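You operate a simulated robot arm through the tools that you are given. There is no shell and no other tool. Be economical: measure what you need, move in short steps, check, and stop when the job is done.

Carry out the task below with a simulated two-armed robot. There is one attempt and no reset: what you move stays moved.

## Task
Take the red mixing cup and put it on the beige green-edged plywood core. Take the yellow drain cup on the shelf under the finishing bench and put it away on the shelf of the pipe frame. Take the lid off the white paper cup and lay it down on the top of the glass-topped table. Open the carton flap. The order is free. Set down upright: red mixing cup, yellow drain cup.

It is judged by the outcome, as a careful person would: the job done as asked, and still so three seconds after it is handed in. It fails if anything else is knocked over, pushed out of place, dropped, spilled or broken. Lids that push on must go on centred and level and be pressed home; caps that screw on are set level and turned clockwise until they are tight.

## Robot
Two 7-joint arms with two-finger parallel grippers on one trunk, on a base that drives. Base frame: it is fixed to the floor where the robot stands at the start and does not move with it; the origin is under the middle of the robot, x ahead of it, y to its left, z up. Lengths are in mm, angles in degrees, forces in N, time in s.
The left shoulder is at the start at [50, 161, 1083], the right one opposite. With the tool pointing down near the work surface each hand reaches from about 100 to 520 mm from the robot's upright axis, wherever it stands, measured 20 degrees to its own side. Places, roughly: carton flap [-13000, 1700, 500]; shelf of the pipe frame [-7500, 8400, 1000]; white paper cup (9x9x9 cm) [600, -2300, 900]; yellow drain cup (11x8x9 cm) [500, 600, 500]. Payload 3.43 kg a hand.
The TCP of each hand is the grasp point between the finger pads, 30 mm short of the fingertips. In the tool frame z runs along the fingers and y along their closing line. Largest opening 94 mm; finger width 28, thickness 10; the body of the gripper, 50 by 96 mm, starts 55 mm behind the TCP.
Orientation is that of the tool frame in the base frame, as [roll, pitch, yaw] about the fixed x, y, z axes, in that order (R = Rz(yaw) Ry(pitch) Rx(roll)). With the fingers straight down and closing along the base's y, the tool's x points along the base's -x, its y along +y and its z along -z.

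## Interface
- The arms move only by the tool play_rows. It takes "left_targets", "right_targets" or both (then of equal length, played together; a hand with none holds still); each is a list of rows, each an object (a shift or turn left out is 0, a gripper value left out holds the last) with "offset": the shift along the tool's x, y, z in units of 25 mm (1.0 is 25 mm), a list of three; "rot": the turn, a rotation vector about the tool's x, y, z in units of 4 degrees (1.0 is 4 degrees), a list of three; "gripper": the opening, from 0 (shut) to 1 (fully open). In form: [{"offset": [tx, ty, tz], "rot": [wx, wy, wz], "gripper": gripper}, ...]. A call has 1 to 10 rows; each row shifts and turns the commanded pose from where the row before left it, along the tool's axes as they then stand. A call with a number of a shift or a turn outside -1 to 1 is refused whole. Each row takes 0.2 s and may step no farther than 50 mm and 8.6 degrees from the row before; otherwise, or with a gripper value out of range, the whole call is refused. A pose out of reach is approached as far as the arm can. The call stops where the force on the tool passes 40 N (or 10 N more than at its start, if that is more) or the arm is blocked; 0.2 s more then pass. The fingers move at their own pace (about 45 mm/s each) and stop on an object; they squeeze with about 38 N. The grip force told is the motor's: it shows also when the fingers shut on nothing. Time passes only in rows, and 0.2 s behind the last, so rows that do not move let the fingers close. The reply holds the time, the measured pose of the TCP, the force on the tool along the base axes, the opening and the grip force, in the units named above and with some noise, with the torque about the TCP (base axes, N m) and any sound that the robot's microphone picked up.
- Cameras (640 x 400 px; columns grow to the right, rows downward): "scene" is now at [99.1, 19.5, 1167]; the picture's right is [0.32, -0.95, 0.00], its down [-0.85, -0.29, -0.44] and it looks along [0.42, 0.14, -0.90] (base axes); focal length 277 px, centre (320, 200). "left" rides on the left gripper at [76, -14, -103] in its tool frame; the picture's right is [0.18, 0.98, 0.00], its down [-0.75, 0.14, -0.64] and it looks along [-0.63, 0.12, 0.77] (tool axes); focal length 243 px, centre (320, 200). "right" rides on the right gripper at [76, 14, -102] in its tool frame; the picture's right is [-0.18, 0.98, 0.00], its down [-0.75, -0.14, -0.64] and it looks along [-0.63, -0.12, 0.77] (tool axes); focal length 243 px, centre (320, 200). There is no depth. A picture from a camera that has moved, and an enlarged one, comes with that camera's place and axes in the base frame and with its lens.
- get_image(camera): a new picture of that camera. It takes no simulated time.
- slide_trunk(by): slides the trunk up (or, below 0, down) by that many mm; the arms and the scene camera ride with it, the base frame stays. It gives what a move gives, with no picture.
- steer(legs): drives the robot by 1 to 6 legs, each [ahead, left, turn to the left] in mm, mm and degrees, along the robot's own axes; the way and the turn of a leg run together, so that a leg with both is an arc; at most 1500 mm and 180 degrees a leg. The arms and the cameras ride along, it lands a little off, and it stops where it bumps. It gives what a move gives.
- pan_tilt(pan, tilt): turns the head with the scene camera to pan (to the left, within 80 degrees either way) and tilt (down, from -29 to 69), counted from straight ahead of the robot. It gives what a move gives.
- close_up(camera, box): a new picture of the part [left, top, right, bottom] of that camera's present view, enlarged. It takes no simulated time.
- job_done(): hands the job in; it is judged then, once.

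Work in short steps. Places have to be worked out from the pictures, the camera data and where the tool is seen: move nearer, look again, correct. Check each grasp and each placing, and mend what went wrong. You have 165 turns and 138 pictures in all, those below and enlarged ones among them. Open the grippers and draw the arms clear of the work before you hand the job in, unless the task says otherwise; then end with one line.

The tools are called after "Emit:" as name(argument=value, ...) on one line, values as JSON. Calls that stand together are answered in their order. play_rows: Moves the arms, as the interface text tells. Its arguments: {"type":"object","properties":{"left_targets":{"type":"array"},"right_targets":{"type":"array"}},"required":[]} The other tools are called the same way: slide_trunk (by) slides the trunk up or down; steer (legs) drives the base; pan_tilt (pan, tilt) turns the head that bears the scene camera; get_image (camera) takes a picture; close_up (camera, box) takes an enlarged picture of a part of a camera's view; job_done () hands the job in.

At the start:

```text
time_s: 0.0
left_tool_pos: [305.5, 274.4, 766.2]
left_tcp_rot: [-179.9, 0.0, 180.0]
left_ft_force: [0.5, 0.5, 0.0]
left_wrist_torque: [0.0, 0.01, 0.02]
left_width: 93.9
left_grasp_force: 0.0
right_tool_pos: [284.2, -59.3, 688.6]
right_tcp_rot: [-178.1, 0.4, 179.5]
right_ft_force: [0.8, 0.2, -0.6]
right_wrist_torque: [0.03, -0.04, 0.0]
right_width: 94.1
right_grasp_force: 0.1
trunk travel left (down, up): [-110.0, 156.0]
robot x, y, heading: [-0.5, 0.6, -0.0]
head pan, tilt: [18.9, 63.7]
```

scene: 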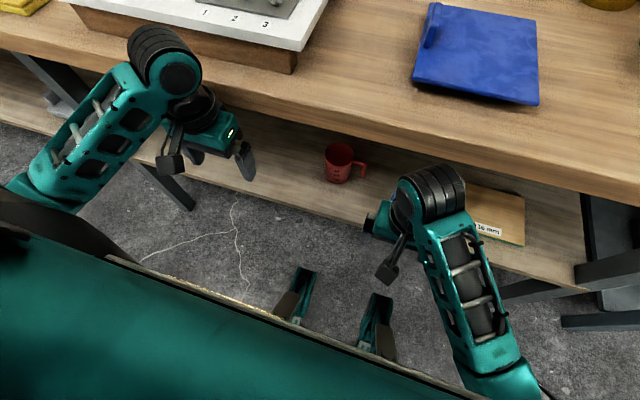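
right: 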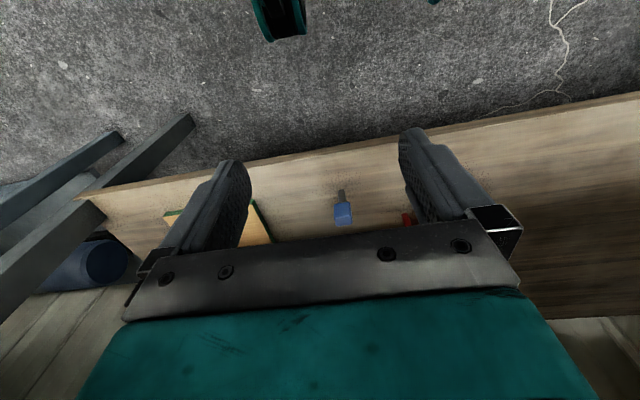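
left: 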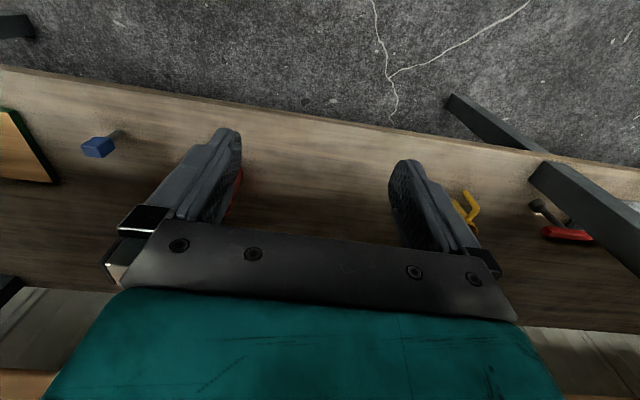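

The red cup is on the low shelf at about (550,115), and the plywood is at about (550,-350). I'll look around at flatter tilts first.

Emit:
pan_tilt(pan=0, tilt=40)

Emit:
get_image(camera="scene")

```text
time_s: 0.9
left_tool_pos: [305.5, 273.6, 767.1]
left_tcp_rot: [180.0, 0.0, 179.9]
left_ft_force: [-0.2, -0.5, 1.0]
left_wrist_torque: [0.05, 0.01, 0.0]
left_width: 94.0
left_grasp_force: 0.2
right_tool_pos: [285.7, -60.0, 689.3]
right_tcp_rot: [-178.1, 0.7, 179.4]
right_ft_force: [-0.1, -0.6, 0.3]
right_wrist_torque: [0.01, 0.01, 0.01]
right_width: 93.8
right_grasp_force: 0.0
trunk travel left (down, up): [-110.0, 156.0]
robot x, y, heading: [2.4, 1.2, 0.0]
head pan, tilt: [0.0, 40.0]
```

```text
134 pictures are left
camera scene: at [125.2, -0.6, 1197.9], right [0.0, -1.0, 0.0], down [-0.64, 0.0, -0.77], along [0.77, 0.0, -0.64], focal length 277 px, centre (320, 200)
```

scene: 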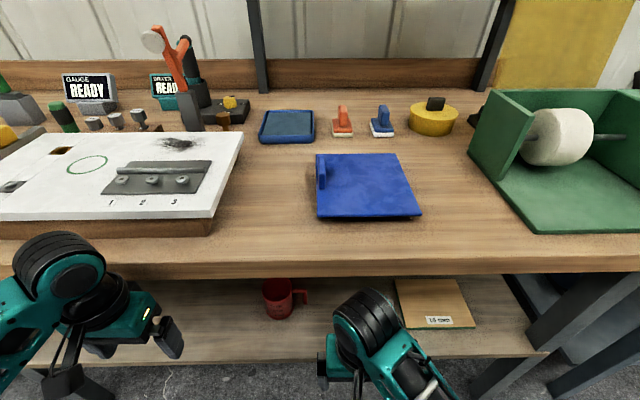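

I'll back off to see beneath the bench and get the geometry by parallax.

Emit:
steer(legs=[[-600, 0, 0]])

Emit:
pan_tilt(pan=0, tilt=35)

Emit:
get_image(camera="scene")

```text
time_s: 4.3
left_tool_pos: [-297.3, 274.1, 766.8]
left_tcp_rot: [-180.0, 0.0, -179.9]
left_ft_force: [-0.2, 0.0, 0.0]
left_wrist_torque: [-0.01, 0.01, 0.01]
left_width: 94.1
left_grasp_force: 0.1
right_tool_pos: [-316.2, -59.3, 688.4]
right_tcp_rot: [-178.1, 0.5, 179.4]
right_ft_force: [0.0, 1.0, -0.5]
right_wrist_torque: [0.0, -0.03, -0.02]
right_width: 94.0
right_grasp_force: 0.0
trunk travel left (down, up): [-110.0, 156.0]
robot x, y, heading: [-598.3, -0.3, 0.1]
head pan, tilt: [0.0, 40.0]
```

```text
time_s: 4.9
left_tool_pos: [-295.4, 273.7, 765.8]
left_tcp_rot: [180.0, 0.0, 180.0]
left_ft_force: [0.3, 0.4, 0.7]
left_wrist_torque: [0.01, 0.01, -0.04]
left_width: 93.9
left_grasp_force: 0.1
right_tool_pos: [-316.1, -59.4, 688.6]
right_tcp_rot: [-178.1, 0.5, 179.4]
right_ft_force: [-0.5, -0.5, -0.1]
right_wrist_torque: [0.01, 0.01, 0.01]
right_width: 94.1
right_grasp_force: 0.1
trunk travel left (down, up): [-110.0, 156.0]
robot x, y, heading: [-597.7, 1.2, 0.2]
head pan, tilt: [0.0, 35.0]
```

```text
133 pictures are left
camera scene: at [-472.4, -0.7, 1205.5], right [0.0, -1.0, 0.0], down [-0.57, 0.0, -0.82], along [0.82, 0.0, -0.57], focal length 277 px, centre (320, 200)
```

scene: 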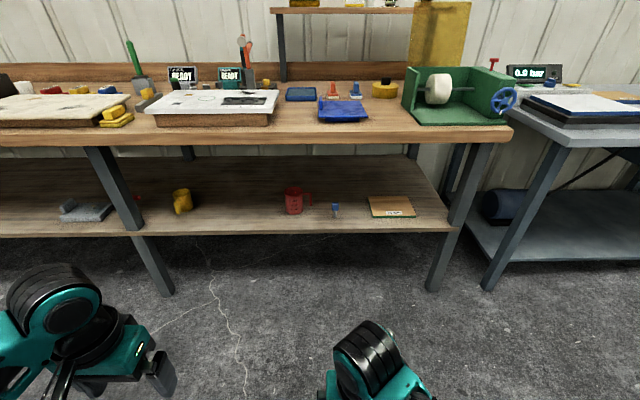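

Bench underside is at z≈833 with its edge at x≈382, and the shelf edge is at x≈402. I'll zoom in on the cups and the plywood to see the handle directions.

Emit:
close_up(camera="scene", box=[150, 170, 310, 240])

Emit:
close_up(camera="scene", box=[270, 170, 430, 240])

Emit:
pan_tilt(pan=-75, tilt=15)

Emit:
get_image(camera="scene")

```text
4.00 times, centred on (230, 205) of scene
camera zoom: at [-472.4, -0.7, 1205.5], right [0.0, -1.0, 0.0], down [-0.57, 0.0, -0.82], along [0.82, 0.0, -0.57], focal length 1108 px, centre (680, 180)
```

zoom: 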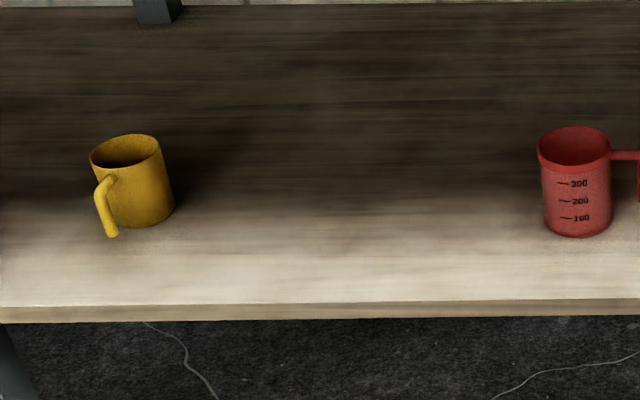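

```text
4.00 times, centred on (350, 205) of scene
camera zoom: at [-472.4, -0.7, 1205.5], right [0.0, -1.0, 0.0], down [-0.57, 0.0, -0.82], along [0.82, 0.0, -0.57], focal length 1108 px, centre (200, 180)
```

zoom: 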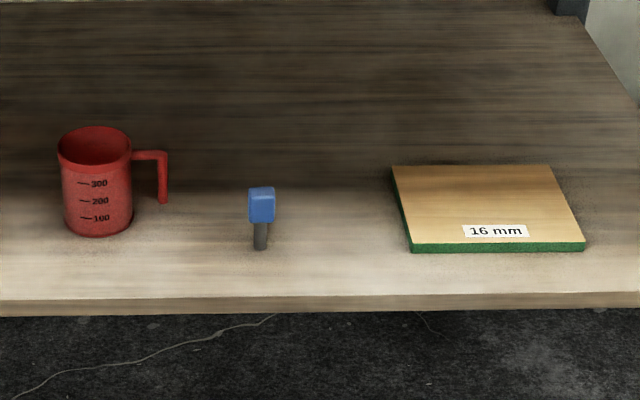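

```text
time_s: 6.4
left_tool_pos: [-295.3, 274.0, 766.1]
left_tcp_rot: [180.0, 0.0, -180.0]
left_ft_force: [0.0, 0.4, -0.2]
left_wrist_torque: [-0.01, -0.03, 0.04]
left_width: 94.4
left_grasp_force: 0.0
right_tool_pos: [-315.4, -58.2, 689.4]
right_tcp_rot: [-178.2, 0.4, 179.3]
right_ft_force: [0.4, -0.3, 0.6]
right_wrist_torque: [-0.03, -0.04, 0.01]
right_width: 94.0
right_grasp_force: 0.1
trunk travel left (down, up): [-110.0, 156.0]
robot x, y, heading: [-600.6, -1.2, -0.0]
head pan, tilt: [-75.0, 15.0]
```

```text
130 pictures are left
camera scene: at [-536.2, -90.9, 1237.5], right [-0.97, -0.26, 0.0], down [-0.07, 0.25, -0.97], along [0.25, -0.93, -0.26], focal length 277 px, centre (320, 200)
```

scene: 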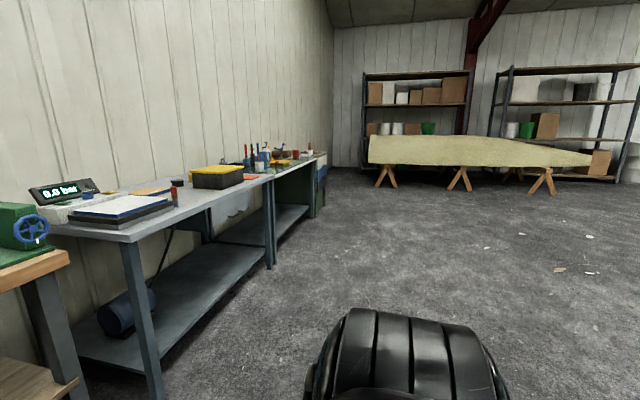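

The red handle points to the right with an open hook, so a finger fits in the gap. The yellow handle points to the front. I'll pre-shape the right arm here in free space, fingers pitched about 50° below horizontal, then drive it in.

Emit:
play_rows(right_targets=[{"rot": [0.48, -1, 0]}, {"rot": [0, -1, 0]}, {"rot": [0, -1, 0]}, {"rot": [0, -1, 0]}, {"rot": [0, -1, 0]}, {"rot": [0, -1, 0]}, {"rot": [0, -1, 0]}, {"rot": [0, -1, 0]}, {"rot": [0, -1, 0]}, {"rot": [0, -1, 0]}])

Emit:
pan_tilt(pan=0, tilt=45)

Emit:
get_image(camera="scene")

```text
time_s: 8.2
left_tool_pos: [-297.1, 274.5, 765.2]
left_tcp_rot: [-180.0, 0.0, 180.0]
left_ft_force: [-0.6, -0.2, -0.3]
left_wrist_torque: [-0.04, 0.0, 0.04]
left_width: 94.1
left_grasp_force: 0.0
right_tool_pos: [-251.9, -70.3, 729.3]
right_tcp_rot: [-174.9, 40.0, -179.5]
right_ft_force: [-0.5, 0.0, 0.9]
right_wrist_torque: [0.05, 0.02, 0.03]
right_width: 94.0
right_grasp_force: 0.0
trunk travel left (down, up): [-110.0, 156.0]
robot x, y, heading: [-601.6, 0.7, 0.1]
head pan, tilt: [-75.0, 15.0]
stopped in row 8 (right hand): the arm was blocked; the commanded pose is now the measured one
```

```text
time_s: 9.7
left_tool_pos: [-295.5, 274.7, 766.7]
left_tcp_rot: [-180.0, 0.0, -179.9]
left_ft_force: [0.3, 0.8, 0.4]
left_wrist_torque: [0.03, 0.0, 0.01]
left_width: 94.1
left_grasp_force: 0.1
right_tool_pos: [-252.4, -69.2, 730.1]
right_tcp_rot: [-175.1, 40.0, -179.6]
right_ft_force: [-0.5, 0.5, 0.3]
right_wrist_torque: [0.03, 0.0, 0.0]
right_width: 94.0
right_grasp_force: 0.1
trunk travel left (down, up): [-110.0, 156.0]
robot x, y, heading: [-600.5, 2.1, -0.2]
head pan, tilt: [0.0, 45.0]
```

```text
129 pictures are left
camera scene: at [-479.1, -0.7, 1190.7], right [0.0, -1.0, 0.0], down [-0.71, 0.0, -0.71], along [0.71, 0.0, -0.71], focal length 277 px, centre (320, 200)
```

scene: 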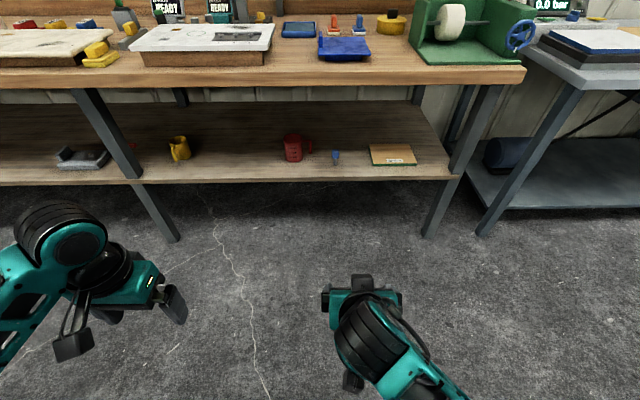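

The pitch is right but the arm was too folded. I'll correct the roll and extend forward and down.

Emit:
play_rows(right_targets=[{"offset": [-0.25, 0, 0.86], "rot": [-0.6, 0, 0]}, {"offset": [-0.25, 0, 0.86], "rot": [-0.6, 0, 0]}, {"offset": [-0.25, 0, 0.86]}, {"offset": [-0.25, 0, 0.86]}, {"offset": [-0.25, 0, 0.86]}, {"offset": [-0.25, 0, 0.86]}, {"offset": [-0.25, 0, 0.86]}, {"offset": [-0.25, 0, 0.86]}])

```text
time_s: 11.5
left_tool_pos: [-296.0, 274.5, 766.6]
left_tcp_rot: [-180.0, -0.1, -180.0]
left_ft_force: [0.4, 0.6, -0.2]
left_wrist_torque: [0.0, 0.02, 0.0]
left_width: 94.1
left_grasp_force: 0.0
right_tool_pos: [-104.0, -70.0, 630.1]
right_tcp_rot: [-179.9, 40.1, -179.5]
right_ft_force: [-0.4, -0.7, -0.7]
right_wrist_torque: [0.03, 0.0, -0.03]
right_width: 94.0
right_grasp_force: 0.0
trunk travel left (down, up): [-110.0, 156.0]
robot x, y, heading: [-603.1, -2.2, -0.3]
head pan, tilt: [0.0, 45.0]
```

Good, extended to 497 mm from the axis. Now I'll lower to z≈505.

Emit:
play_rows(right_targets=[{"offset": [0.433, 0, 0.724]}, {"offset": [0.433, 0, 0.724]}, {"offset": [0.433, 0, 0.724]}, {"offset": [0.433, 0, 0.724]}, {"offset": [0.433, 0, 0.724]}, {"offset": [0.433, 0, 0.724]}])

Emit:
get_image(camera="scene")

Emit:
get_image(camera="right")

```text
time_s: 13.1
left_tool_pos: [-295.4, 273.7, 766.2]
left_tcp_rot: [-180.0, 0.0, 180.0]
left_ft_force: [0.5, 0.7, 0.6]
left_wrist_torque: [0.03, 0.05, 0.0]
left_width: 94.1
left_grasp_force: 0.0
right_tool_pos: [-82.4, -99.3, 500.6]
right_tcp_rot: [-177.1, 40.0, -178.6]
right_ft_force: [0.1, 0.0, 0.4]
right_wrist_torque: [0.0, -0.02, -0.02]
right_width: 94.2
right_grasp_force: 0.0
trunk travel left (down, up): [-110.0, 156.0]
robot x, y, heading: [-600.7, 1.0, 0.3]
head pan, tilt: [0.0, 45.0]
stopped in row 6 (right hand): the arm was blocked; the commanded pose is now the measured one
```

```text
128 pictures are left
camera scene: at [-479.1, -0.6, 1190.7], right [0.0, -1.0, 0.0], down [-0.71, 0.0, -0.71], along [0.71, 0.0, -0.71], focal length 277 px, centre (320, 200)
```

scene: 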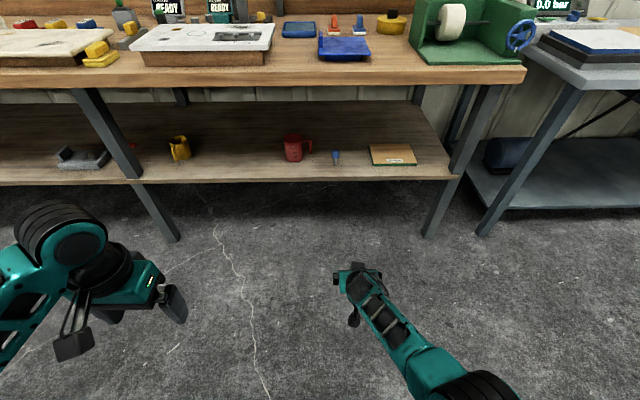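

```text
127 pictures are left
camera right: at [-205.9, -83.1, 529.4], right [0.15, 0.99, 0.08], down [0.16, -0.1, 0.98], along [0.98, -0.13, -0.18], focal length 243 px, centre (320, 200)
```

right: 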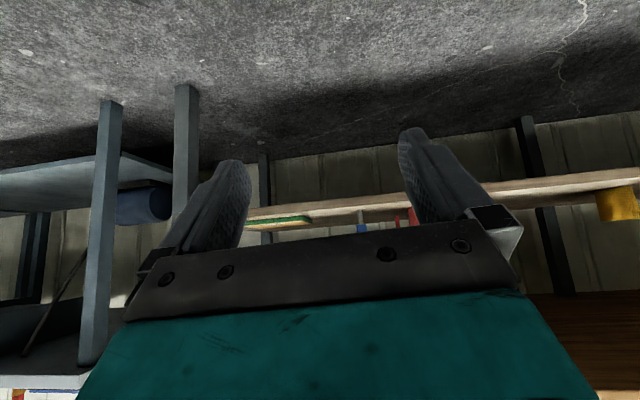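

The arm is near full stretch, so I'll lower the trunk and raise the hand correspondingly.

Emit:
slide_trunk(by=-100)

Emit:
play_rows(right_targets=[{"offset": [-0.6, 0.2, -0.8], "rot": [-0.7, 0, 0]}, {"offset": [-0.6, 0.2, -0.8]}, {"offset": [-0.6, 0.2, -0.8]}, {"offset": [-0.6, 0.2, -0.8]}, {"offset": [-0.6, 0.2, -0.8]}])

```text
time_s: 14.4
left_tool_pos: [-294.1, 274.6, 666.6]
left_tcp_rot: [180.0, 0.1, 179.9]
left_ft_force: [0.2, 0.2, -0.4]
left_wrist_torque: [-0.01, -0.03, 0.0]
left_width: 94.0
left_grasp_force: 0.0
right_tool_pos: [-82.4, -98.5, 399.4]
right_tcp_rot: [-177.0, 40.1, -178.5]
right_ft_force: [0.1, 0.7, -0.1]
right_wrist_torque: [-0.02, -0.01, 0.01]
right_width: 94.1
right_grasp_force: 0.0
trunk travel left (down, up): [-10.0, 256.0]
robot x, y, heading: [-603.1, 0.4, -0.1]
head pan, tilt: [0.0, 45.0]
```

```text
time_s: 15.4
left_tool_pos: [-294.6, 274.8, 667.1]
left_tcp_rot: [-180.0, 0.0, 180.0]
left_ft_force: [-0.7, 0.0, 0.2]
left_wrist_torque: [-0.03, -0.01, -0.04]
left_width: 93.9
left_grasp_force: 0.0
right_tool_pos: [-23.8, -104.3, 564.4]
right_tcp_rot: [-175.3, 47.9, -175.9]
right_ft_force: [-0.7, 0.0, -0.3]
right_wrist_torque: [0.0, 0.0, 0.01]
right_width: 94.0
right_grasp_force: 0.0
trunk travel left (down, up): [-10.0, 256.0]
robot x, y, heading: [-597.9, -0.2, -0.1]
head pan, tilt: [0.0, 45.0]
stopped in row 5 (right hand): the arm was blocked; the commanded pose is now the measured one
```

The arm overshot and its orientation drifted near its limit. I'll bring it back in and restore the orientation.

Emit:
play_rows(right_targets=[{"offset": [0.7, 0, -0.3], "rot": [-0.6, 0.5, 0.4]}, {"offset": [0.7, 0, -0.3], "rot": [-0.6, 0.5, 0.4]}, {"offset": [0.7, 0, -0.3], "rot": [0, 0.5, 0]}, {"offset": [0.7, 0, -0.3], "rot": [0, 0.5, 0]}, {"offset": [0.7, 0, -0.3]}])

Emit:
get_image(camera="scene")

```text
time_s: 16.4
left_tool_pos: [-295.7, 275.8, 667.0]
left_tcp_rot: [180.0, 0.0, 180.0]
left_ft_force: [0.0, -0.5, 0.2]
left_wrist_torque: [-0.02, 0.0, 0.01]
left_width: 94.0
left_grasp_force: 0.0
right_tool_pos: [-18.5, -105.5, 619.8]
right_tcp_rot: [176.0, 50.0, 178.8]
right_ft_force: [0.5, 0.1, -0.1]
right_wrist_torque: [-0.01, -0.02, 0.01]
right_width: 94.0
right_grasp_force: 0.1
trunk travel left (down, up): [-10.0, 256.0]
robot x, y, heading: [-602.6, 3.0, -0.1]
head pan, tilt: [0.0, 45.0]
stopped in row 4 (right hand): the arm was blocked; the commanded pose is now the measured one
```

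```text
126 pictures are left
camera scene: at [-479.1, -0.6, 1090.6], right [0.0, -1.0, 0.0], down [-0.71, 0.0, -0.71], along [0.71, 0.0, -0.71], focal length 277 px, centre (320, 200)
```

scene: 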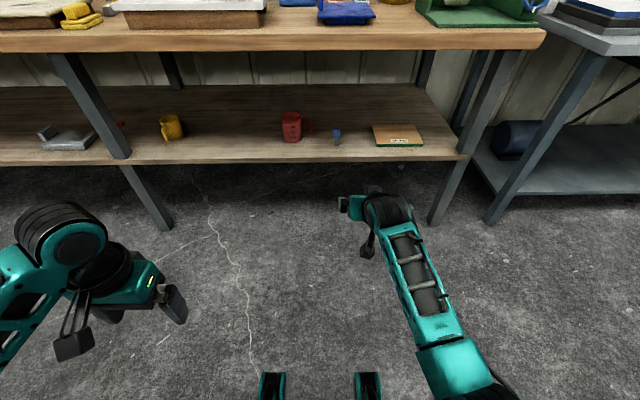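

The hand went up instead of in, likely due to a singularity. I'll try a pure, gentle straight-back retraction.

Emit:
play_rows(right_targets=[{"offset": [0.32, 0, -0.38]}, {"offset": [0.32, 0, -0.38]}, {"offset": [0.32, 0, -0.38]}, {"offset": [0.32, 0, -0.38]}, {"offset": [0.32, 0, -0.38]}, {"offset": [0.32, 0, -0.38]}])

```text
time_s: 17.4
left_tool_pos: [-295.8, 274.1, 665.7]
left_tcp_rot: [-180.0, 0.0, -180.0]
left_ft_force: [0.5, -0.6, 0.1]
left_wrist_torque: [0.01, 0.0, 0.0]
left_width: 94.1
left_grasp_force: 0.0
right_tool_pos: [-14.8, -108.5, 698.6]
right_tcp_rot: [175.5, 58.9, 178.2]
right_ft_force: [0.3, -0.5, -0.6]
right_wrist_torque: [0.02, 0.02, -0.01]
right_width: 94.0
right_grasp_force: 0.1
trunk travel left (down, up): [-10.0, 256.0]
robot x, y, heading: [-602.5, -2.2, -0.4]
head pan, tilt: [0.0, 45.0]
stopped in row 5 (right hand): the arm was blocked; the commanded pose is now the measured one
```

The elbow sits too low and the wrist hits its flex limit, so a higher trunk is what's needed. I'm raising it, well clear of the bench.

Emit:
slide_trunk(by=240)

Emit:
play_rows(right_targets=[{"offset": [0.6, 0, -0.3], "rot": [0.5, 0.7, 0.2]}, {"offset": [0.6, 0, -0.3], "rot": [0.6, 0.7, 0.2]}, {"offset": [0.6, 0, -0.3], "rot": [0, 0.7, 0]}, {"offset": [0.6, 0, -0.3], "rot": [0, 0.7, 0]}, {"offset": [0.6, 0, -0.3], "rot": [0, 0.7, 0]}, {"offset": [0.6, 0, 0], "rot": [0, 0.7, 0]}, {"offset": [0.6, 0, 0]}, {"offset": [0.6, 0, 0]}])

```text
time_s: 19.9
left_tool_pos: [-295.5, 273.4, 906.7]
left_tcp_rot: [-180.0, 0.0, -179.9]
left_ft_force: [-0.1, 0.3, -1.0]
left_wrist_torque: [0.01, 0.01, -0.02]
left_width: 93.8
left_grasp_force: 0.0
right_tool_pos: [-14.5, -106.8, 939.6]
right_tcp_rot: [175.5, 58.9, 178.3]
right_ft_force: [-0.9, -0.1, 0.8]
right_wrist_torque: [-0.03, -0.02, 0.01]
right_width: 94.0
right_grasp_force: 0.0
trunk travel left (down, up): [-250.0, 16.0]
robot x, y, heading: [-601.1, 1.2, 0.2]
head pan, tilt: [0.0, 45.0]
```

```text
time_s: 21.1
left_tool_pos: [-295.2, 274.5, 906.7]
left_tcp_rot: [180.0, 0.0, 179.9]
left_ft_force: [0.0, 0.2, 0.2]
left_wrist_torque: [0.02, 0.01, -0.01]
left_width: 94.0
left_grasp_force: 0.1
right_tool_pos: [-38.8, -142.8, 967.9]
right_tcp_rot: [-174.2, 54.3, -179.1]
right_ft_force: [0.0, 0.5, -0.4]
right_wrist_torque: [-0.04, 0.0, 0.0]
right_width: 93.9
right_grasp_force: 0.1
trunk travel left (down, up): [-250.0, 16.0]
robot x, y, heading: [-602.9, 1.6, -0.2]
head pan, tilt: [0.0, 45.0]
stopped in row 5 (right hand): the arm was blocked; the commanded pose is now the measured one
```

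It's the elbow's folding limit: the hand is too close to the shoulder. I'll move it straight down, away from the shoulder.

Emit:
play_rows(right_targets=[{"offset": [0.9, 0, 0.65]}, {"offset": [0.9, 0, 0.65]}, {"offset": [0.9, 0, 0.65], "rot": [-0.5, 0, 0]}, {"offset": [0.9, 0, 0.65], "rot": [-0.5, 0, 0]}, {"offset": [0.9, 0, 0.65], "rot": [-0.5, 0, 0]}, {"offset": [0.9, 0, 0.65]}, {"offset": [0.9, 0, 0.65]}, {"offset": [0.9, 0, 0.65]}, {"offset": [0.9, 0, 0.65]}, {"offset": [0.9, 0, 0.65]}])

```text
time_s: 23.3
left_tool_pos: [-295.8, 273.8, 906.6]
left_tcp_rot: [-180.0, 0.0, -180.0]
left_ft_force: [0.2, 0.6, 0.7]
left_wrist_torque: [0.02, 0.01, -0.03]
left_width: 94.3
left_grasp_force: 0.0
right_tool_pos: [-43.1, -167.4, 683.5]
right_tcp_rot: [-177.5, 53.9, -177.2]
right_ft_force: [0.0, 1.2, 0.9]
right_wrist_torque: [-0.06, 0.07, -0.01]
right_width: 94.0
right_grasp_force: 0.2
trunk travel left (down, up): [-250.0, 16.0]
robot x, y, heading: [-601.3, -2.2, 0.1]
head pan, tilt: [0.0, 45.0]
```

Working now. I'll continue down to about z=540, restoring the 50° pitch.

Emit:
play_rows(right_targets=[{"offset": [0.75, 0.3, 0.25], "rot": [-0.1, 0.44, 0.0]}, {"offset": [0.75, 0.3, 0.25], "rot": [-0.1, 0.44, 0.0]}, {"offset": [0.75, 0.3, 0.25], "rot": [-0.1, 0.44, 0.0]}, {"offset": [0.75, 0.3, 0.25], "rot": [-0.1, 0.44, 0.0]}, {"offset": [0.75, 0.3, 0.25], "rot": [-0.1, 0.44, 0.0]}, {"offset": [0.75, 0.3, 0.25], "rot": [-0.1, 0.44, 0.0]}, {"offset": [0.75, 0.3, 0.25], "rot": [0, 0.44, 0.0]}, {"offset": [0.75, 0.3, 0.25], "rot": [0, 0.44, 0.0]}])

Emit:
get_image(camera="scene")

```text
time_s: 25.1
left_tool_pos: [-296.9, 274.5, 906.9]
left_tcp_rot: [-180.0, 0.0, 180.0]
left_ft_force: [-0.2, -0.3, 0.2]
left_wrist_torque: [-0.01, -0.01, 0.02]
left_width: 94.2
left_grasp_force: 0.2
right_tool_pos: [-64.1, -108.9, 616.7]
right_tcp_rot: [177.6, 40.3, -178.5]
right_ft_force: [-0.1, -0.1, -0.7]
right_wrist_torque: [-0.01, 0.01, -0.04]
right_width: 94.1
right_grasp_force: 0.2
right hand out of reach, approached as far as the arm can: row 5, 6, 7, 8
trunk travel left (down, up): [-250.0, 16.0]
robot x, y, heading: [-598.7, 0.4, -0.4]
head pan, tilt: [0.0, 45.0]
```

```text
125 pictures are left
camera scene: at [-479.1, -0.7, 1330.7], right [0.0, -1.0, 0.0], down [-0.71, 0.0, -0.71], along [0.71, 0.0, -0.71], focal length 277 px, centre (320, 200)
```

scene: 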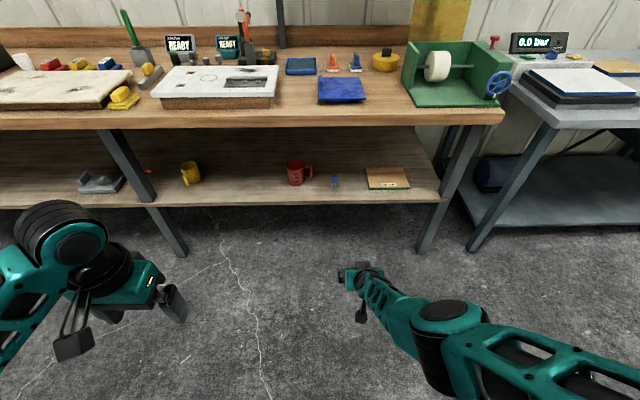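

The arm is now at true full stretch, so usable shoulder–wrist distance runs about 360–560 mm. A trunk 45 mm below the starting height suits this grasp.

Emit:
slide_trunk(by=-180)

Emit:
play_rows(right_targets=[{"offset": [-0.32, 0, -0.55], "rot": [0.2, 0, 0]}, {"offset": [-0.32, 0, -0.55], "rot": [0.2, 0, 0]}, {"offset": [-0.32, 0, -0.55], "rot": [0.2, 0, 0]}, {"offset": [-0.32, 0, -0.55]}])

```text
time_s: 27.1
left_tool_pos: [-295.7, 274.2, 726.0]
left_tcp_rot: [-180.0, 0.1, -179.9]
left_ft_force: [0.1, -0.3, 0.2]
left_wrist_torque: [-0.05, -0.04, -0.03]
left_width: 93.8
left_grasp_force: 0.1
right_tool_pos: [-64.6, -109.7, 437.2]
right_tcp_rot: [177.6, 40.1, -178.6]
right_ft_force: [-0.3, -0.3, 0.5]
right_wrist_torque: [0.02, -0.03, 0.01]
right_width: 94.2
right_grasp_force: 0.0
trunk travel left (down, up): [-70.0, 196.0]
robot x, y, heading: [-601.6, 0.6, -0.2]
head pan, tilt: [0.0, 45.0]
```

```text
time_s: 28.0
left_tool_pos: [-294.9, 274.9, 725.6]
left_tcp_rot: [-180.0, 0.0, 180.0]
left_ft_force: [0.0, -0.1, 0.6]
left_wrist_torque: [-0.05, 0.01, 0.01]
left_width: 94.0
left_grasp_force: 0.0
right_tool_pos: [13.6, -91.2, 581.4]
right_tcp_rot: [177.2, 50.0, 179.7]
right_ft_force: [0.0, -0.9, 0.2]
right_wrist_torque: [-0.02, 0.0, 0.02]
right_width: 94.0
right_grasp_force: 0.1
trunk travel left (down, up): [-70.0, 196.0]
robot x, y, heading: [-601.1, 1.8, -0.0]
head pan, tilt: [0.0, 45.0]
stopped in row 4 (right hand): the arm was blocked; the commanded pose is now the measured one
```

An odd jump. I'll look at the arm's shape before continuing.

Emit:
get_image(camera="scene")

```text
124 pictures are left
camera scene: at [-478.9, -0.7, 1150.6], right [0.0, -1.0, 0.0], down [-0.71, 0.0, -0.71], along [0.71, 0.0, -0.71], focal length 277 px, centre (320, 200)
```

scene: 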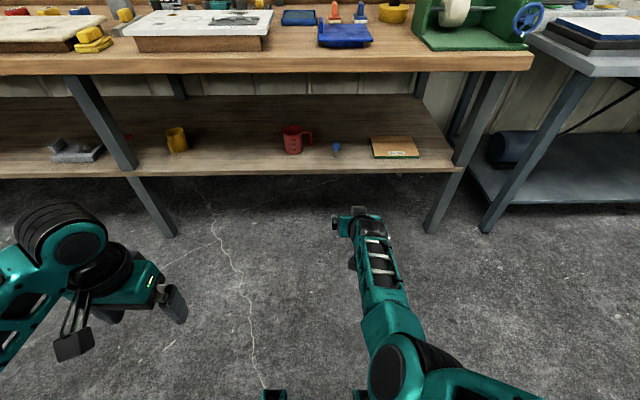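

The elbow flipped to a low shape. I'll shape the arm from a high trunk, where it came out well, then use the trunk for height and the base for horizontal motion.

Emit:
slide_trunk(by=190)

Emit:
play_rows(right_targets=[{"offset": [0.75, 0, 0.65]}, {"offset": [0.75, 0, 0.65]}, {"offset": [0.75, 0, 0.65], "rot": [0.3, 0, 0]}, {"offset": [0.75, 0, 0.4], "rot": [0.2, 0.4, 0]}, {"offset": [0.75, 0, 0.1], "rot": [0.2, 0.5, 0]}, {"offset": [0.75, 0, -0.5], "rot": [0, 0.5, 0]}, {"offset": [0.6, 0, -0.5], "rot": [0, 0.5, 0]}, {"offset": [0.5, 0, -0.5], "rot": [0, 0.5, 0]}])

Emit:
get_image(camera="scene")

```text
time_s: 30.1
left_tool_pos: [-296.2, 274.6, 914.9]
left_tcp_rot: [180.0, 0.0, 180.0]
left_ft_force: [0.0, -0.1, -0.7]
left_wrist_torque: [0.0, 0.03, -0.01]
left_width: 94.0
left_grasp_force: 0.0
right_tool_pos: [13.5, -90.5, 771.2]
right_tcp_rot: [177.4, 49.9, 179.9]
right_ft_force: [0.3, -0.4, -0.7]
right_wrist_torque: [0.0, 0.0, -0.01]
right_width: 94.1
right_grasp_force: 0.1
trunk travel left (down, up): [-260.0, 6.0]
robot x, y, heading: [-600.7, 1.0, 0.0]
head pan, tilt: [0.0, 45.0]
```

```text
time_s: 32.1
left_tool_pos: [-296.1, 274.1, 914.9]
left_tcp_rot: [180.0, 0.0, -180.0]
left_ft_force: [0.2, -0.2, 0.1]
left_wrist_torque: [0.0, 0.0, -0.03]
left_width: 94.0
left_grasp_force: 0.0
right_tool_pos: [-2.6, -78.7, 742.9]
right_tcp_rot: [178.7, 45.7, 179.3]
right_ft_force: [-0.9, 1.1, 0.0]
right_wrist_torque: [0.0, 0.02, -0.01]
right_width: 94.1
right_grasp_force: 0.0
right hand out of reach, approached as far as the arm can: row 3, 4, 6
trunk travel left (down, up): [-260.0, 6.0]
robot x, y, heading: [-599.5, 5.4, -0.2]
head pan, tilt: [0.0, 45.0]
stopped in row 8 (right hand): the arm was blocked; the commanded pose is now the measured one
```

```text
123 pictures are left
camera scene: at [-479.0, -0.6, 1340.7], right [0.0, -1.0, 0.0], down [-0.71, 0.0, -0.71], along [0.71, 0.0, -0.71], focal length 277 px, centre (320, 200)
```

scene: 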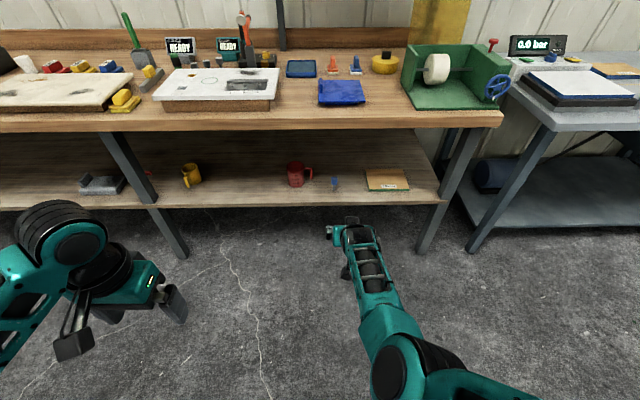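

I'll go back to a tool-down posture while retracting, then tilt again from a lower, closer place so the elbow folds the good way.

Emit:
play_rows(right_targets=[{"offset": [0.69, 0, -0.72], "rot": [0, 1, 0]}, {"offset": [0.74, 0, -0.67], "rot": [0, 1, 0]}, {"offset": [0.79, 0, -0.62], "rot": [0, 1, 0]}, {"offset": [0.83, 0, -0.56], "rot": [0, 1, 0]}, {"offset": [0.87, 0, -0.5], "rot": [0, 1, 0]}, {"offset": [0.9, 0, -0.44], "rot": [0, 1, 0]}, {"offset": [0.93, 0, -0.37], "rot": [0, 1, 0]}, {"offset": [0.95, 0, -0.31], "rot": [0, 1, 0]}, {"offset": [0.97, 0, -0.24], "rot": [0, 1, 0]}, {"offset": [0.98, 0, -0.17], "rot": [0, 1, 0]}])

```text
time_s: 32.8
left_tool_pos: [-295.5, 274.9, 916.2]
left_tcp_rot: [-180.0, 0.0, 180.0]
left_ft_force: [-0.8, 1.2, -0.6]
left_wrist_torque: [-0.03, 0.01, -0.02]
left_width: 94.2
left_grasp_force: 0.0
right_tool_pos: [22.0, -58.7, 842.4]
right_tcp_rot: [176.0, 47.5, 178.1]
right_ft_force: [0.2, 1.6, 0.1]
right_wrist_torque: [0.01, 0.0, -0.01]
right_width: 93.9
right_grasp_force: 0.1
trunk travel left (down, up): [-260.0, 6.0]
robot x, y, heading: [-602.3, 3.3, 0.3]
head pan, tilt: [0.0, 45.0]
stopped in row 3 (right hand): the arm was blocked; the commanded pose is now the measured one
```

I'll try an outward and downward move to swing the elbow out to the side.

Emit:
play_rows(right_targets=[{"offset": [0.44, -0.8, 0.4]}, {"offset": [0.44, -0.8, 0.4]}, {"offset": [0.44, -0.8, 0.4]}, {"offset": [0.44, -0.8, 0.4]}, {"offset": [0.44, -0.8, 0.4]}, {"offset": [0.44, -0.8, 0.4]}, {"offset": [0.44, -0.8, 0.0]}, {"offset": [0.44, -0.8, -0.4]}])

Emit:
get_image(camera="scene")

```text
time_s: 34.5
left_tool_pos: [-295.3, 273.3, 916.8]
left_tcp_rot: [-179.9, 0.1, 180.0]
left_ft_force: [0.7, 0.3, 0.0]
left_wrist_torque: [-0.01, 0.01, -0.02]
left_width: 93.9
left_grasp_force: 0.2
right_tool_pos: [1.4, -215.0, 735.5]
right_tcp_rot: [176.0, 47.4, 178.0]
right_ft_force: [-0.5, 0.4, 0.1]
right_wrist_torque: [0.03, -0.01, -0.01]
right_width: 93.9
right_grasp_force: 0.0
trunk travel left (down, up): [-260.0, 6.0]
robot x, y, heading: [-599.3, -0.3, 0.1]
head pan, tilt: [0.0, 45.0]
```

```text
122 pictures are left
camera scene: at [-479.1, -0.8, 1340.7], right [0.0, -1.0, 0.0], down [-0.71, 0.0, -0.71], along [0.71, 0.0, -0.71], focal length 277 px, centre (320, 200)
```

scene: 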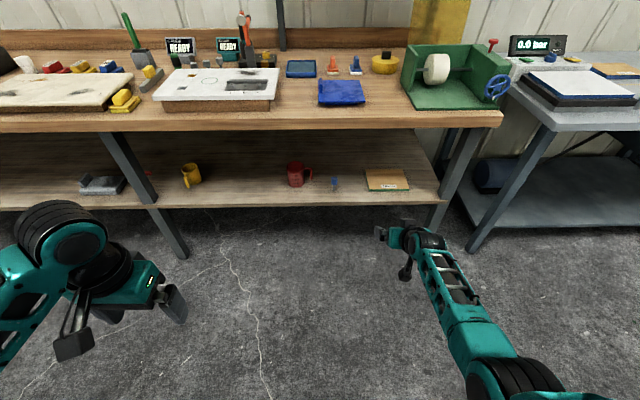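

That worked. Now I'll retract and lower in this outboard posture.

Emit:
play_rows(right_targets=[{"offset": [0.7, 0, -0.17]}, {"offset": [0.7, 0, -0.17]}, {"offset": [0.7, 0, -0.17]}, {"offset": [0.7, 0, -0.17], "rot": [0.4, 0.5, 0]}, {"offset": [0.7, 0, -0.17], "rot": [0.4, 0.5, 0]}, {"offset": [0.7, 0, -0.1], "rot": [0.2, 0.5, 0]}, {"offset": [0.7, 0, -0.1], "rot": [0, 0.4, 0]}, {"offset": [0.7, 0, 0]}])

```text
time_s: 36.4
left_tool_pos: [-294.8, 273.2, 917.4]
left_tcp_rot: [179.9, -0.1, 179.9]
left_ft_force: [0.4, -0.2, -0.3]
left_wrist_torque: [0.0, 0.0, -0.01]
left_width: 94.3
left_grasp_force: 0.0
right_tool_pos: [-118.1, -211.5, 652.9]
right_tcp_rot: [-179.8, 39.7, 178.2]
right_ft_force: [0.2, 0.8, -0.8]
right_wrist_torque: [0.0, 0.01, -0.03]
right_width: 94.1
right_grasp_force: 0.1
trunk travel left (down, up): [-260.0, 6.0]
robot x, y, heading: [-603.3, 3.8, -0.2]
head pan, tilt: [0.0, 45.0]
```

Excellent: the hand is at 484 ahead, -213, with a clean 50° pitch. I'll extend 30 mm, lower the trunk to bring the hand to z≈505, and drive over in front of the red cup.

Emit:
play_rows(right_targets=[{"offset": [-0.46, 0, 0.38]}, {"offset": [-0.46, 0, 0.38]}])

Emit:
slide_trunk(by=-147)

Emit:
steer(legs=[[0, 326, 0], [470, 0, 0]])

Emit:
get_image(camera="right")

Emit:
get_image(camera="scene")

```text
time_s: 37.0
left_tool_pos: [-294.3, 274.5, 916.1]
left_tcp_rot: [180.0, 0.0, 179.9]
left_ft_force: [-0.5, -1.4, 0.3]
left_wrist_torque: [0.0, 0.01, 0.0]
left_width: 93.9
left_grasp_force: 0.1
right_tool_pos: [-87.4, -214.1, 652.6]
right_tcp_rot: [-179.7, 39.6, 178.1]
right_ft_force: [-0.4, 0.3, -0.5]
right_wrist_torque: [0.02, 0.01, 0.0]
right_width: 93.8
right_grasp_force: 0.0
trunk travel left (down, up): [-260.0, 6.0]
robot x, y, heading: [-602.2, 4.2, -0.2]
head pan, tilt: [0.0, 45.0]
```

```text
time_s: 38.7
left_tool_pos: [-295.3, 274.4, 769.0]
left_tcp_rot: [-180.0, 0.1, -179.9]
left_ft_force: [0.4, -0.9, 0.0]
left_wrist_torque: [-0.02, -0.02, -0.02]
left_width: 93.8
left_grasp_force: 0.0
right_tool_pos: [-87.7, -213.3, 506.8]
right_tcp_rot: [-179.8, 39.8, 178.2]
right_ft_force: [0.2, 0.3, 0.7]
right_wrist_torque: [-0.03, -0.01, 0.01]
right_width: 94.1
right_grasp_force: 0.1
trunk travel left (down, up): [-113.0, 153.0]
robot x, y, heading: [-597.1, 1.6, 0.1]
head pan, tilt: [0.0, 45.0]
```

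```text
time_s: 43.2
left_tool_pos: [176.9, 597.6, 768.4]
left_tcp_rot: [180.0, 0.0, 179.6]
left_ft_force: [-0.7, 0.9, 0.7]
left_wrist_torque: [-0.02, -0.01, 0.01]
left_width: 94.0
left_grasp_force: 0.1
right_tool_pos: [381.0, 109.3, 507.5]
right_tcp_rot: [-179.8, 39.7, 178.1]
right_ft_force: [-1.1, 0.0, -0.3]
right_wrist_torque: [0.02, -0.02, 0.02]
right_width: 94.0
right_grasp_force: 0.1
trunk travel left (down, up): [-113.0, 153.0]
robot x, y, heading: [-130.0, 326.1, -0.3]
head pan, tilt: [0.0, 45.0]
```

```text
121 pictures are left
camera right: at [258.5, 127.5, 537.4], right [0.18, 0.98, 0.12], down [0.16, -0.15, 0.98], along [0.97, -0.15, -0.19], focal length 243 px, centre (320, 200)
```

right: 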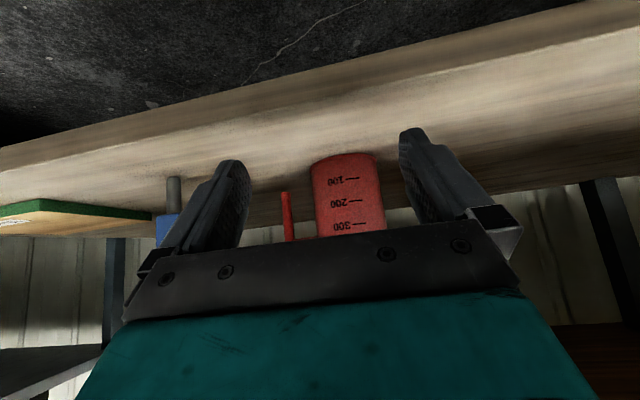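

```text
120 pictures are left
camera scene: at [-8.9, 323.5, 1193.6], right [-0.01, -1.0, 0.0], down [-0.71, 0.0, -0.71], along [0.71, 0.0, -0.71], focal length 277 px, centre (320, 200)
```

scene: 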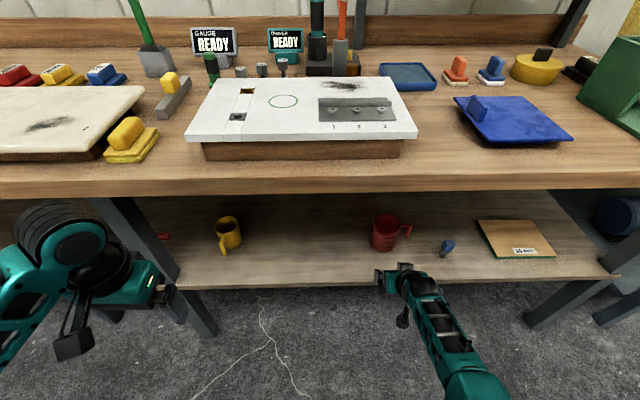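

The cup centre reads as about (537,118.5), and the hook bar at y≈43 leaves a gap for the finger. I'll shift the hand +9 in y and advance 95 mm.

Emit:
play_rows(right_targets=[{"offset": [0, 0.37, 0]}])

Emit:
steer(legs=[[90, 0, 0.3]])

Emit:
get_image(camera="right")

```text
time_s: 43.6
left_tool_pos: [175.0, 598.1, 768.8]
left_tcp_rot: [180.0, 0.1, 179.7]
left_ft_force: [-0.4, 0.0, 0.4]
left_wrist_torque: [0.0, -0.02, 0.02]
left_width: 94.1
left_grasp_force: 0.0
right_tool_pos: [381.5, 118.8, 506.5]
right_tcp_rot: [-179.8, 39.8, 178.0]
right_ft_force: [-0.5, -0.4, 0.9]
right_wrist_torque: [-0.01, 0.03, 0.01]
right_width: 94.2
right_grasp_force: 0.0
trunk travel left (down, up): [-113.0, 153.0]
robot x, y, heading: [-130.1, 323.5, -0.2]
head pan, tilt: [0.0, 45.0]
```

```text
time_s: 44.7
left_tool_pos: [264.6, 598.0, 769.4]
left_tcp_rot: [-179.9, 0.0, -180.0]
left_ft_force: [-0.6, -0.3, -0.1]
left_wrist_torque: [-0.01, 0.01, -0.02]
left_width: 94.1
left_grasp_force: 0.0
right_tool_pos: [473.8, 121.7, 507.0]
right_tcp_rot: [-179.9, 39.6, 178.2]
right_ft_force: [0.6, 0.4, 0.3]
right_wrist_torque: [0.01, 0.0, -0.02]
right_width: 94.2
right_grasp_force: 0.1
trunk travel left (down, up): [-113.0, 153.0]
robot x, y, heading: [-43.5, 324.3, 0.2]
head pan, tilt: [0.0, 45.0]
```

```text
119 pictures are left
camera right: at [349.6, 138.3, 537.2], right [0.17, 0.98, 0.12], down [0.16, -0.14, 0.98], along [0.97, -0.15, -0.19], focal length 243 px, centre (320, 200)
```

right: 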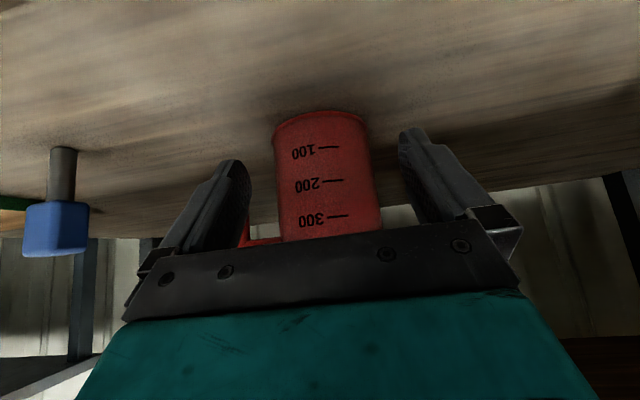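

Cup centre y≈117.5; I'll nudge the hand -4 in y and advance 50 mm.

Emit:
play_rows(right_targets=[{"offset": [0, -0.16, 0]}])

Emit:
steer(legs=[[51, 0, 0]])

Emit:
get_image(camera="right")

Emit:
get_image(camera="scene")

```text
time_s: 45.1
left_tool_pos: [264.5, 597.6, 769.2]
left_tcp_rot: [179.9, 0.0, 179.9]
left_ft_force: [-0.5, -0.2, -0.5]
left_wrist_torque: [0.01, 0.0, 0.0]
left_width: 94.1
left_grasp_force: 0.2
right_tool_pos: [473.6, 116.7, 505.7]
right_tcp_rot: [-179.8, 39.8, 178.2]
right_ft_force: [-0.4, 0.1, 0.5]
right_wrist_torque: [0.0, 0.03, -0.01]
right_width: 94.1
right_grasp_force: 0.1
trunk travel left (down, up): [-113.0, 153.0]
robot x, y, heading: [-41.8, 323.1, -0.1]
head pan, tilt: [0.0, 45.0]
```

```text
time_s: 46.2
left_tool_pos: [312.2, 598.6, 768.7]
left_tcp_rot: [179.9, -0.7, -179.9]
left_ft_force: [0.4, 0.4, -0.5]
left_wrist_torque: [0.01, 0.03, -0.01]
left_width: 93.8
left_grasp_force: 0.1
right_tool_pos: [525.6, 117.6, 506.9]
right_tcp_rot: [-179.8, 39.6, 178.4]
right_ft_force: [0.2, 0.2, -0.2]
right_wrist_torque: [0.01, 0.0, 0.04]
right_width: 94.1
right_grasp_force: 0.0
trunk travel left (down, up): [-113.0, 153.0]
robot x, y, heading: [10.2, 324.3, -0.1]
head pan, tilt: [0.0, 45.0]
stopped in leg 1: the force on the tool passed its limit (the readings are from after the stop); the commanded pose is now the measured one
```

```text
118 pictures are left
camera right: at [401.9, 134.3, 537.3], right [0.17, 0.98, 0.12], down [0.16, -0.14, 0.98], along [0.97, -0.15, -0.19], focal length 243 px, centre (320, 200)
```

right: 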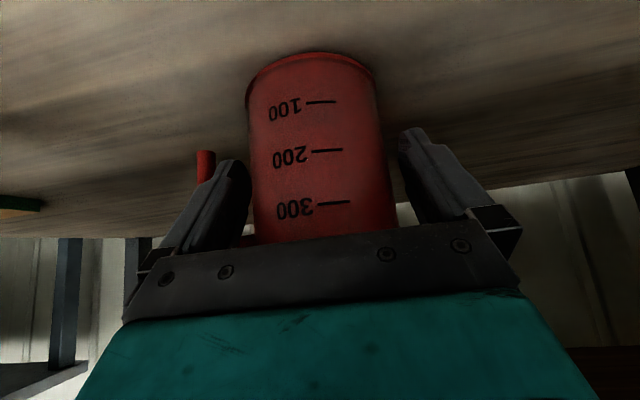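

```text
117 pictures are left
camera scene: at [132.7, 324.0, 1193.7], right [0.0, -1.0, 0.0], down [-0.71, 0.0, -0.71], along [0.71, 0.0, -0.71], focal length 277 px, centre (320, 200)
```

scene: 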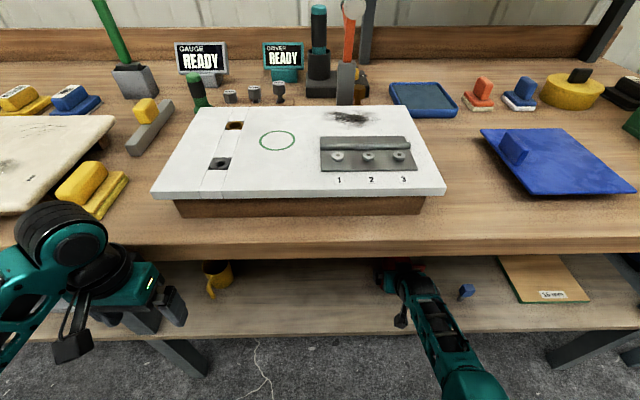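

The cup is between the fingers, with the right one inside the hook gap. The stop came from the left arm touching the bench edge, so I'll retract the left a little and close the right.

Emit:
play_rows(left_targets=[{"offset": [0.4, 0, 0]}, {"offset": [0.4, 0, 0]}, {"offset": [0.4, 0, 0]}, {}, {}], right_targets=[{"gripper": 0.4}, {"gripper": 0.4}, {"gripper": 0.4}, {"gripper": 0.4}, {"gripper": 0.4}])

```text
time_s: 47.4
left_tool_pos: [283.1, 599.0, 768.8]
left_tcp_rot: [179.8, -0.6, -179.8]
left_ft_force: [-1.1, 0.0, -0.7]
left_wrist_torque: [-0.01, -0.01, 0.0]
left_width: 94.0
left_grasp_force: 0.1
right_tool_pos: [525.2, 117.8, 506.7]
right_tcp_rot: [-179.9, 39.8, 178.3]
right_ft_force: [-0.8, 0.2, 0.8]
right_wrist_torque: [0.06, 0.0, 0.05]
right_width: 78.7
right_grasp_force: 37.5
trunk travel left (down, up): [-113.0, 153.0]
robot x, y, heading: [12.6, 326.3, -0.1]
head pan, tilt: [0.0, 45.0]
```

Firm grip at 78.7 mm. Lifting 45 mm with the trunk, then I'll back out so the cup clears the small upright blue thing at (490,-70).

Emit:
slide_trunk(by=45)

Emit:
steer(legs=[[-230, 0, 0]])

Emit:
get_image(camera="right")

Emit:
get_image(camera="scene")

```text
time_s: 48.3
left_tool_pos: [281.4, 598.1, 814.7]
left_tcp_rot: [179.8, -0.7, -179.9]
left_ft_force: [-0.2, -0.9, -0.9]
left_wrist_torque: [0.0, 0.01, 0.0]
left_width: 93.6
left_grasp_force: 0.0
right_tool_pos: [525.4, 116.8, 551.4]
right_tcp_rot: [-179.7, 39.7, 178.3]
right_ft_force: [0.6, -0.5, -1.1]
right_wrist_torque: [0.0, 0.02, 0.01]
right_width: 78.6
right_grasp_force: 37.6
trunk travel left (down, up): [-158.0, 108.0]
robot x, y, heading: [12.4, 326.5, -0.0]
head pan, tilt: [0.0, 45.0]
```

```text
time_s: 50.0
left_tool_pos: [52.1, 598.6, 813.9]
left_tcp_rot: [179.7, -0.6, -179.9]
left_ft_force: [-0.3, 0.1, 0.3]
left_wrist_torque: [0.01, 0.03, -0.04]
left_width: 93.9
left_grasp_force: 0.0
right_tool_pos: [296.4, 117.5, 551.4]
right_tcp_rot: [-179.8, 39.8, 178.3]
right_ft_force: [-0.6, 1.0, -0.8]
right_wrist_torque: [-0.02, -0.01, 0.01]
right_width: 78.5
right_grasp_force: 37.9
trunk travel left (down, up): [-158.0, 108.0]
robot x, y, heading: [-221.5, 327.9, 0.1]
head pan, tilt: [0.0, 45.0]
```

```text
116 pictures are left
camera right: at [172.4, 134.2, 582.4], right [0.17, 0.98, 0.12], down [0.16, -0.14, 0.98], along [0.97, -0.15, -0.19], focal length 243 px, centre (320, 200)
```

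right: 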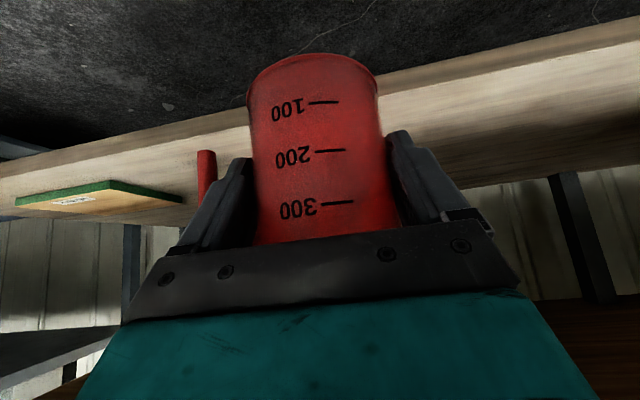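

```text
115 pictures are left
camera scene: at [-97.0, 323.8, 1238.7], right [0.0, -1.0, 0.0], down [-0.71, 0.0, -0.71], along [0.71, 0.0, -0.71], focal length 277 px, centre (320, 200)
```

scene: 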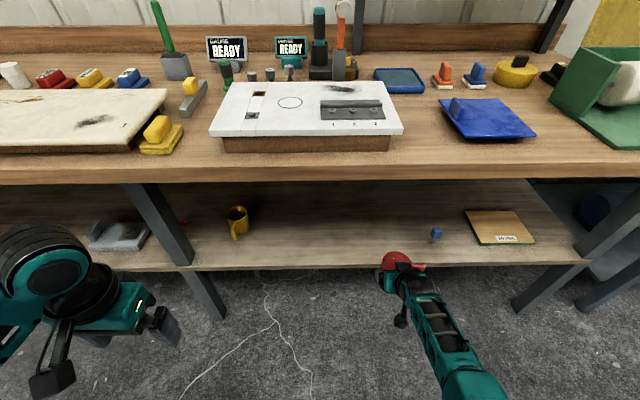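

The cup is held upright. Strafing right to line up with the plywood (y≈-325), staying in front of the shelf.

Emit:
steer(legs=[[0, -442, 0]])

Emit:
get_image(camera="right")

Emit:
close_up(camera="scene", box=[260, 150, 420, 250])

```text
time_s: 52.7
left_tool_pos: [52.9, 155.2, 814.9]
left_tcp_rot: [179.8, -0.6, -179.8]
left_ft_force: [-0.4, 0.0, 0.3]
left_wrist_torque: [-0.04, 0.01, -0.02]
left_width: 94.2
left_grasp_force: 0.0
right_tool_pos: [297.1, -325.2, 552.5]
right_tcp_rot: [-179.8, 39.7, 178.4]
right_ft_force: [-0.8, -0.7, -0.1]
right_wrist_torque: [-0.02, 0.04, 0.0]
right_width: 79.0
right_grasp_force: 38.2
trunk travel left (down, up): [-158.0, 108.0]
robot x, y, heading: [-215.4, -119.6, 0.2]
head pan, tilt: [0.0, 45.0]
```

```text
114 pictures are left
camera right: at [173.6, -308.7, 582.3], right [0.17, 0.98, 0.12], down [0.16, -0.14, 0.98], along [0.97, -0.15, -0.19], focal length 243 px, centre (320, 200)
```

right: 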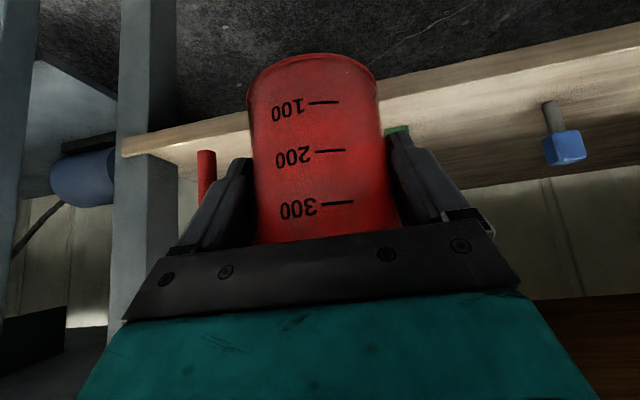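

```text
4.00 times, centred on (340, 200) of scene
camera zoom: at [-96.0, -119.6, 1238.7], right [0.0, -1.0, 0.0], down [-0.71, 0.0, -0.71], along [0.71, 0.0, -0.71], focal length 1108 px, centre (240, 200)
```

zoom: 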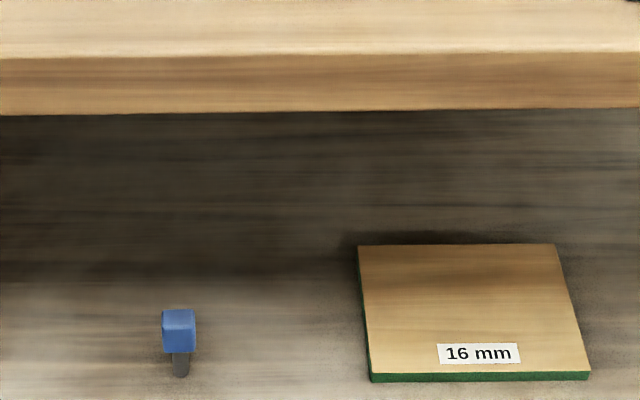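

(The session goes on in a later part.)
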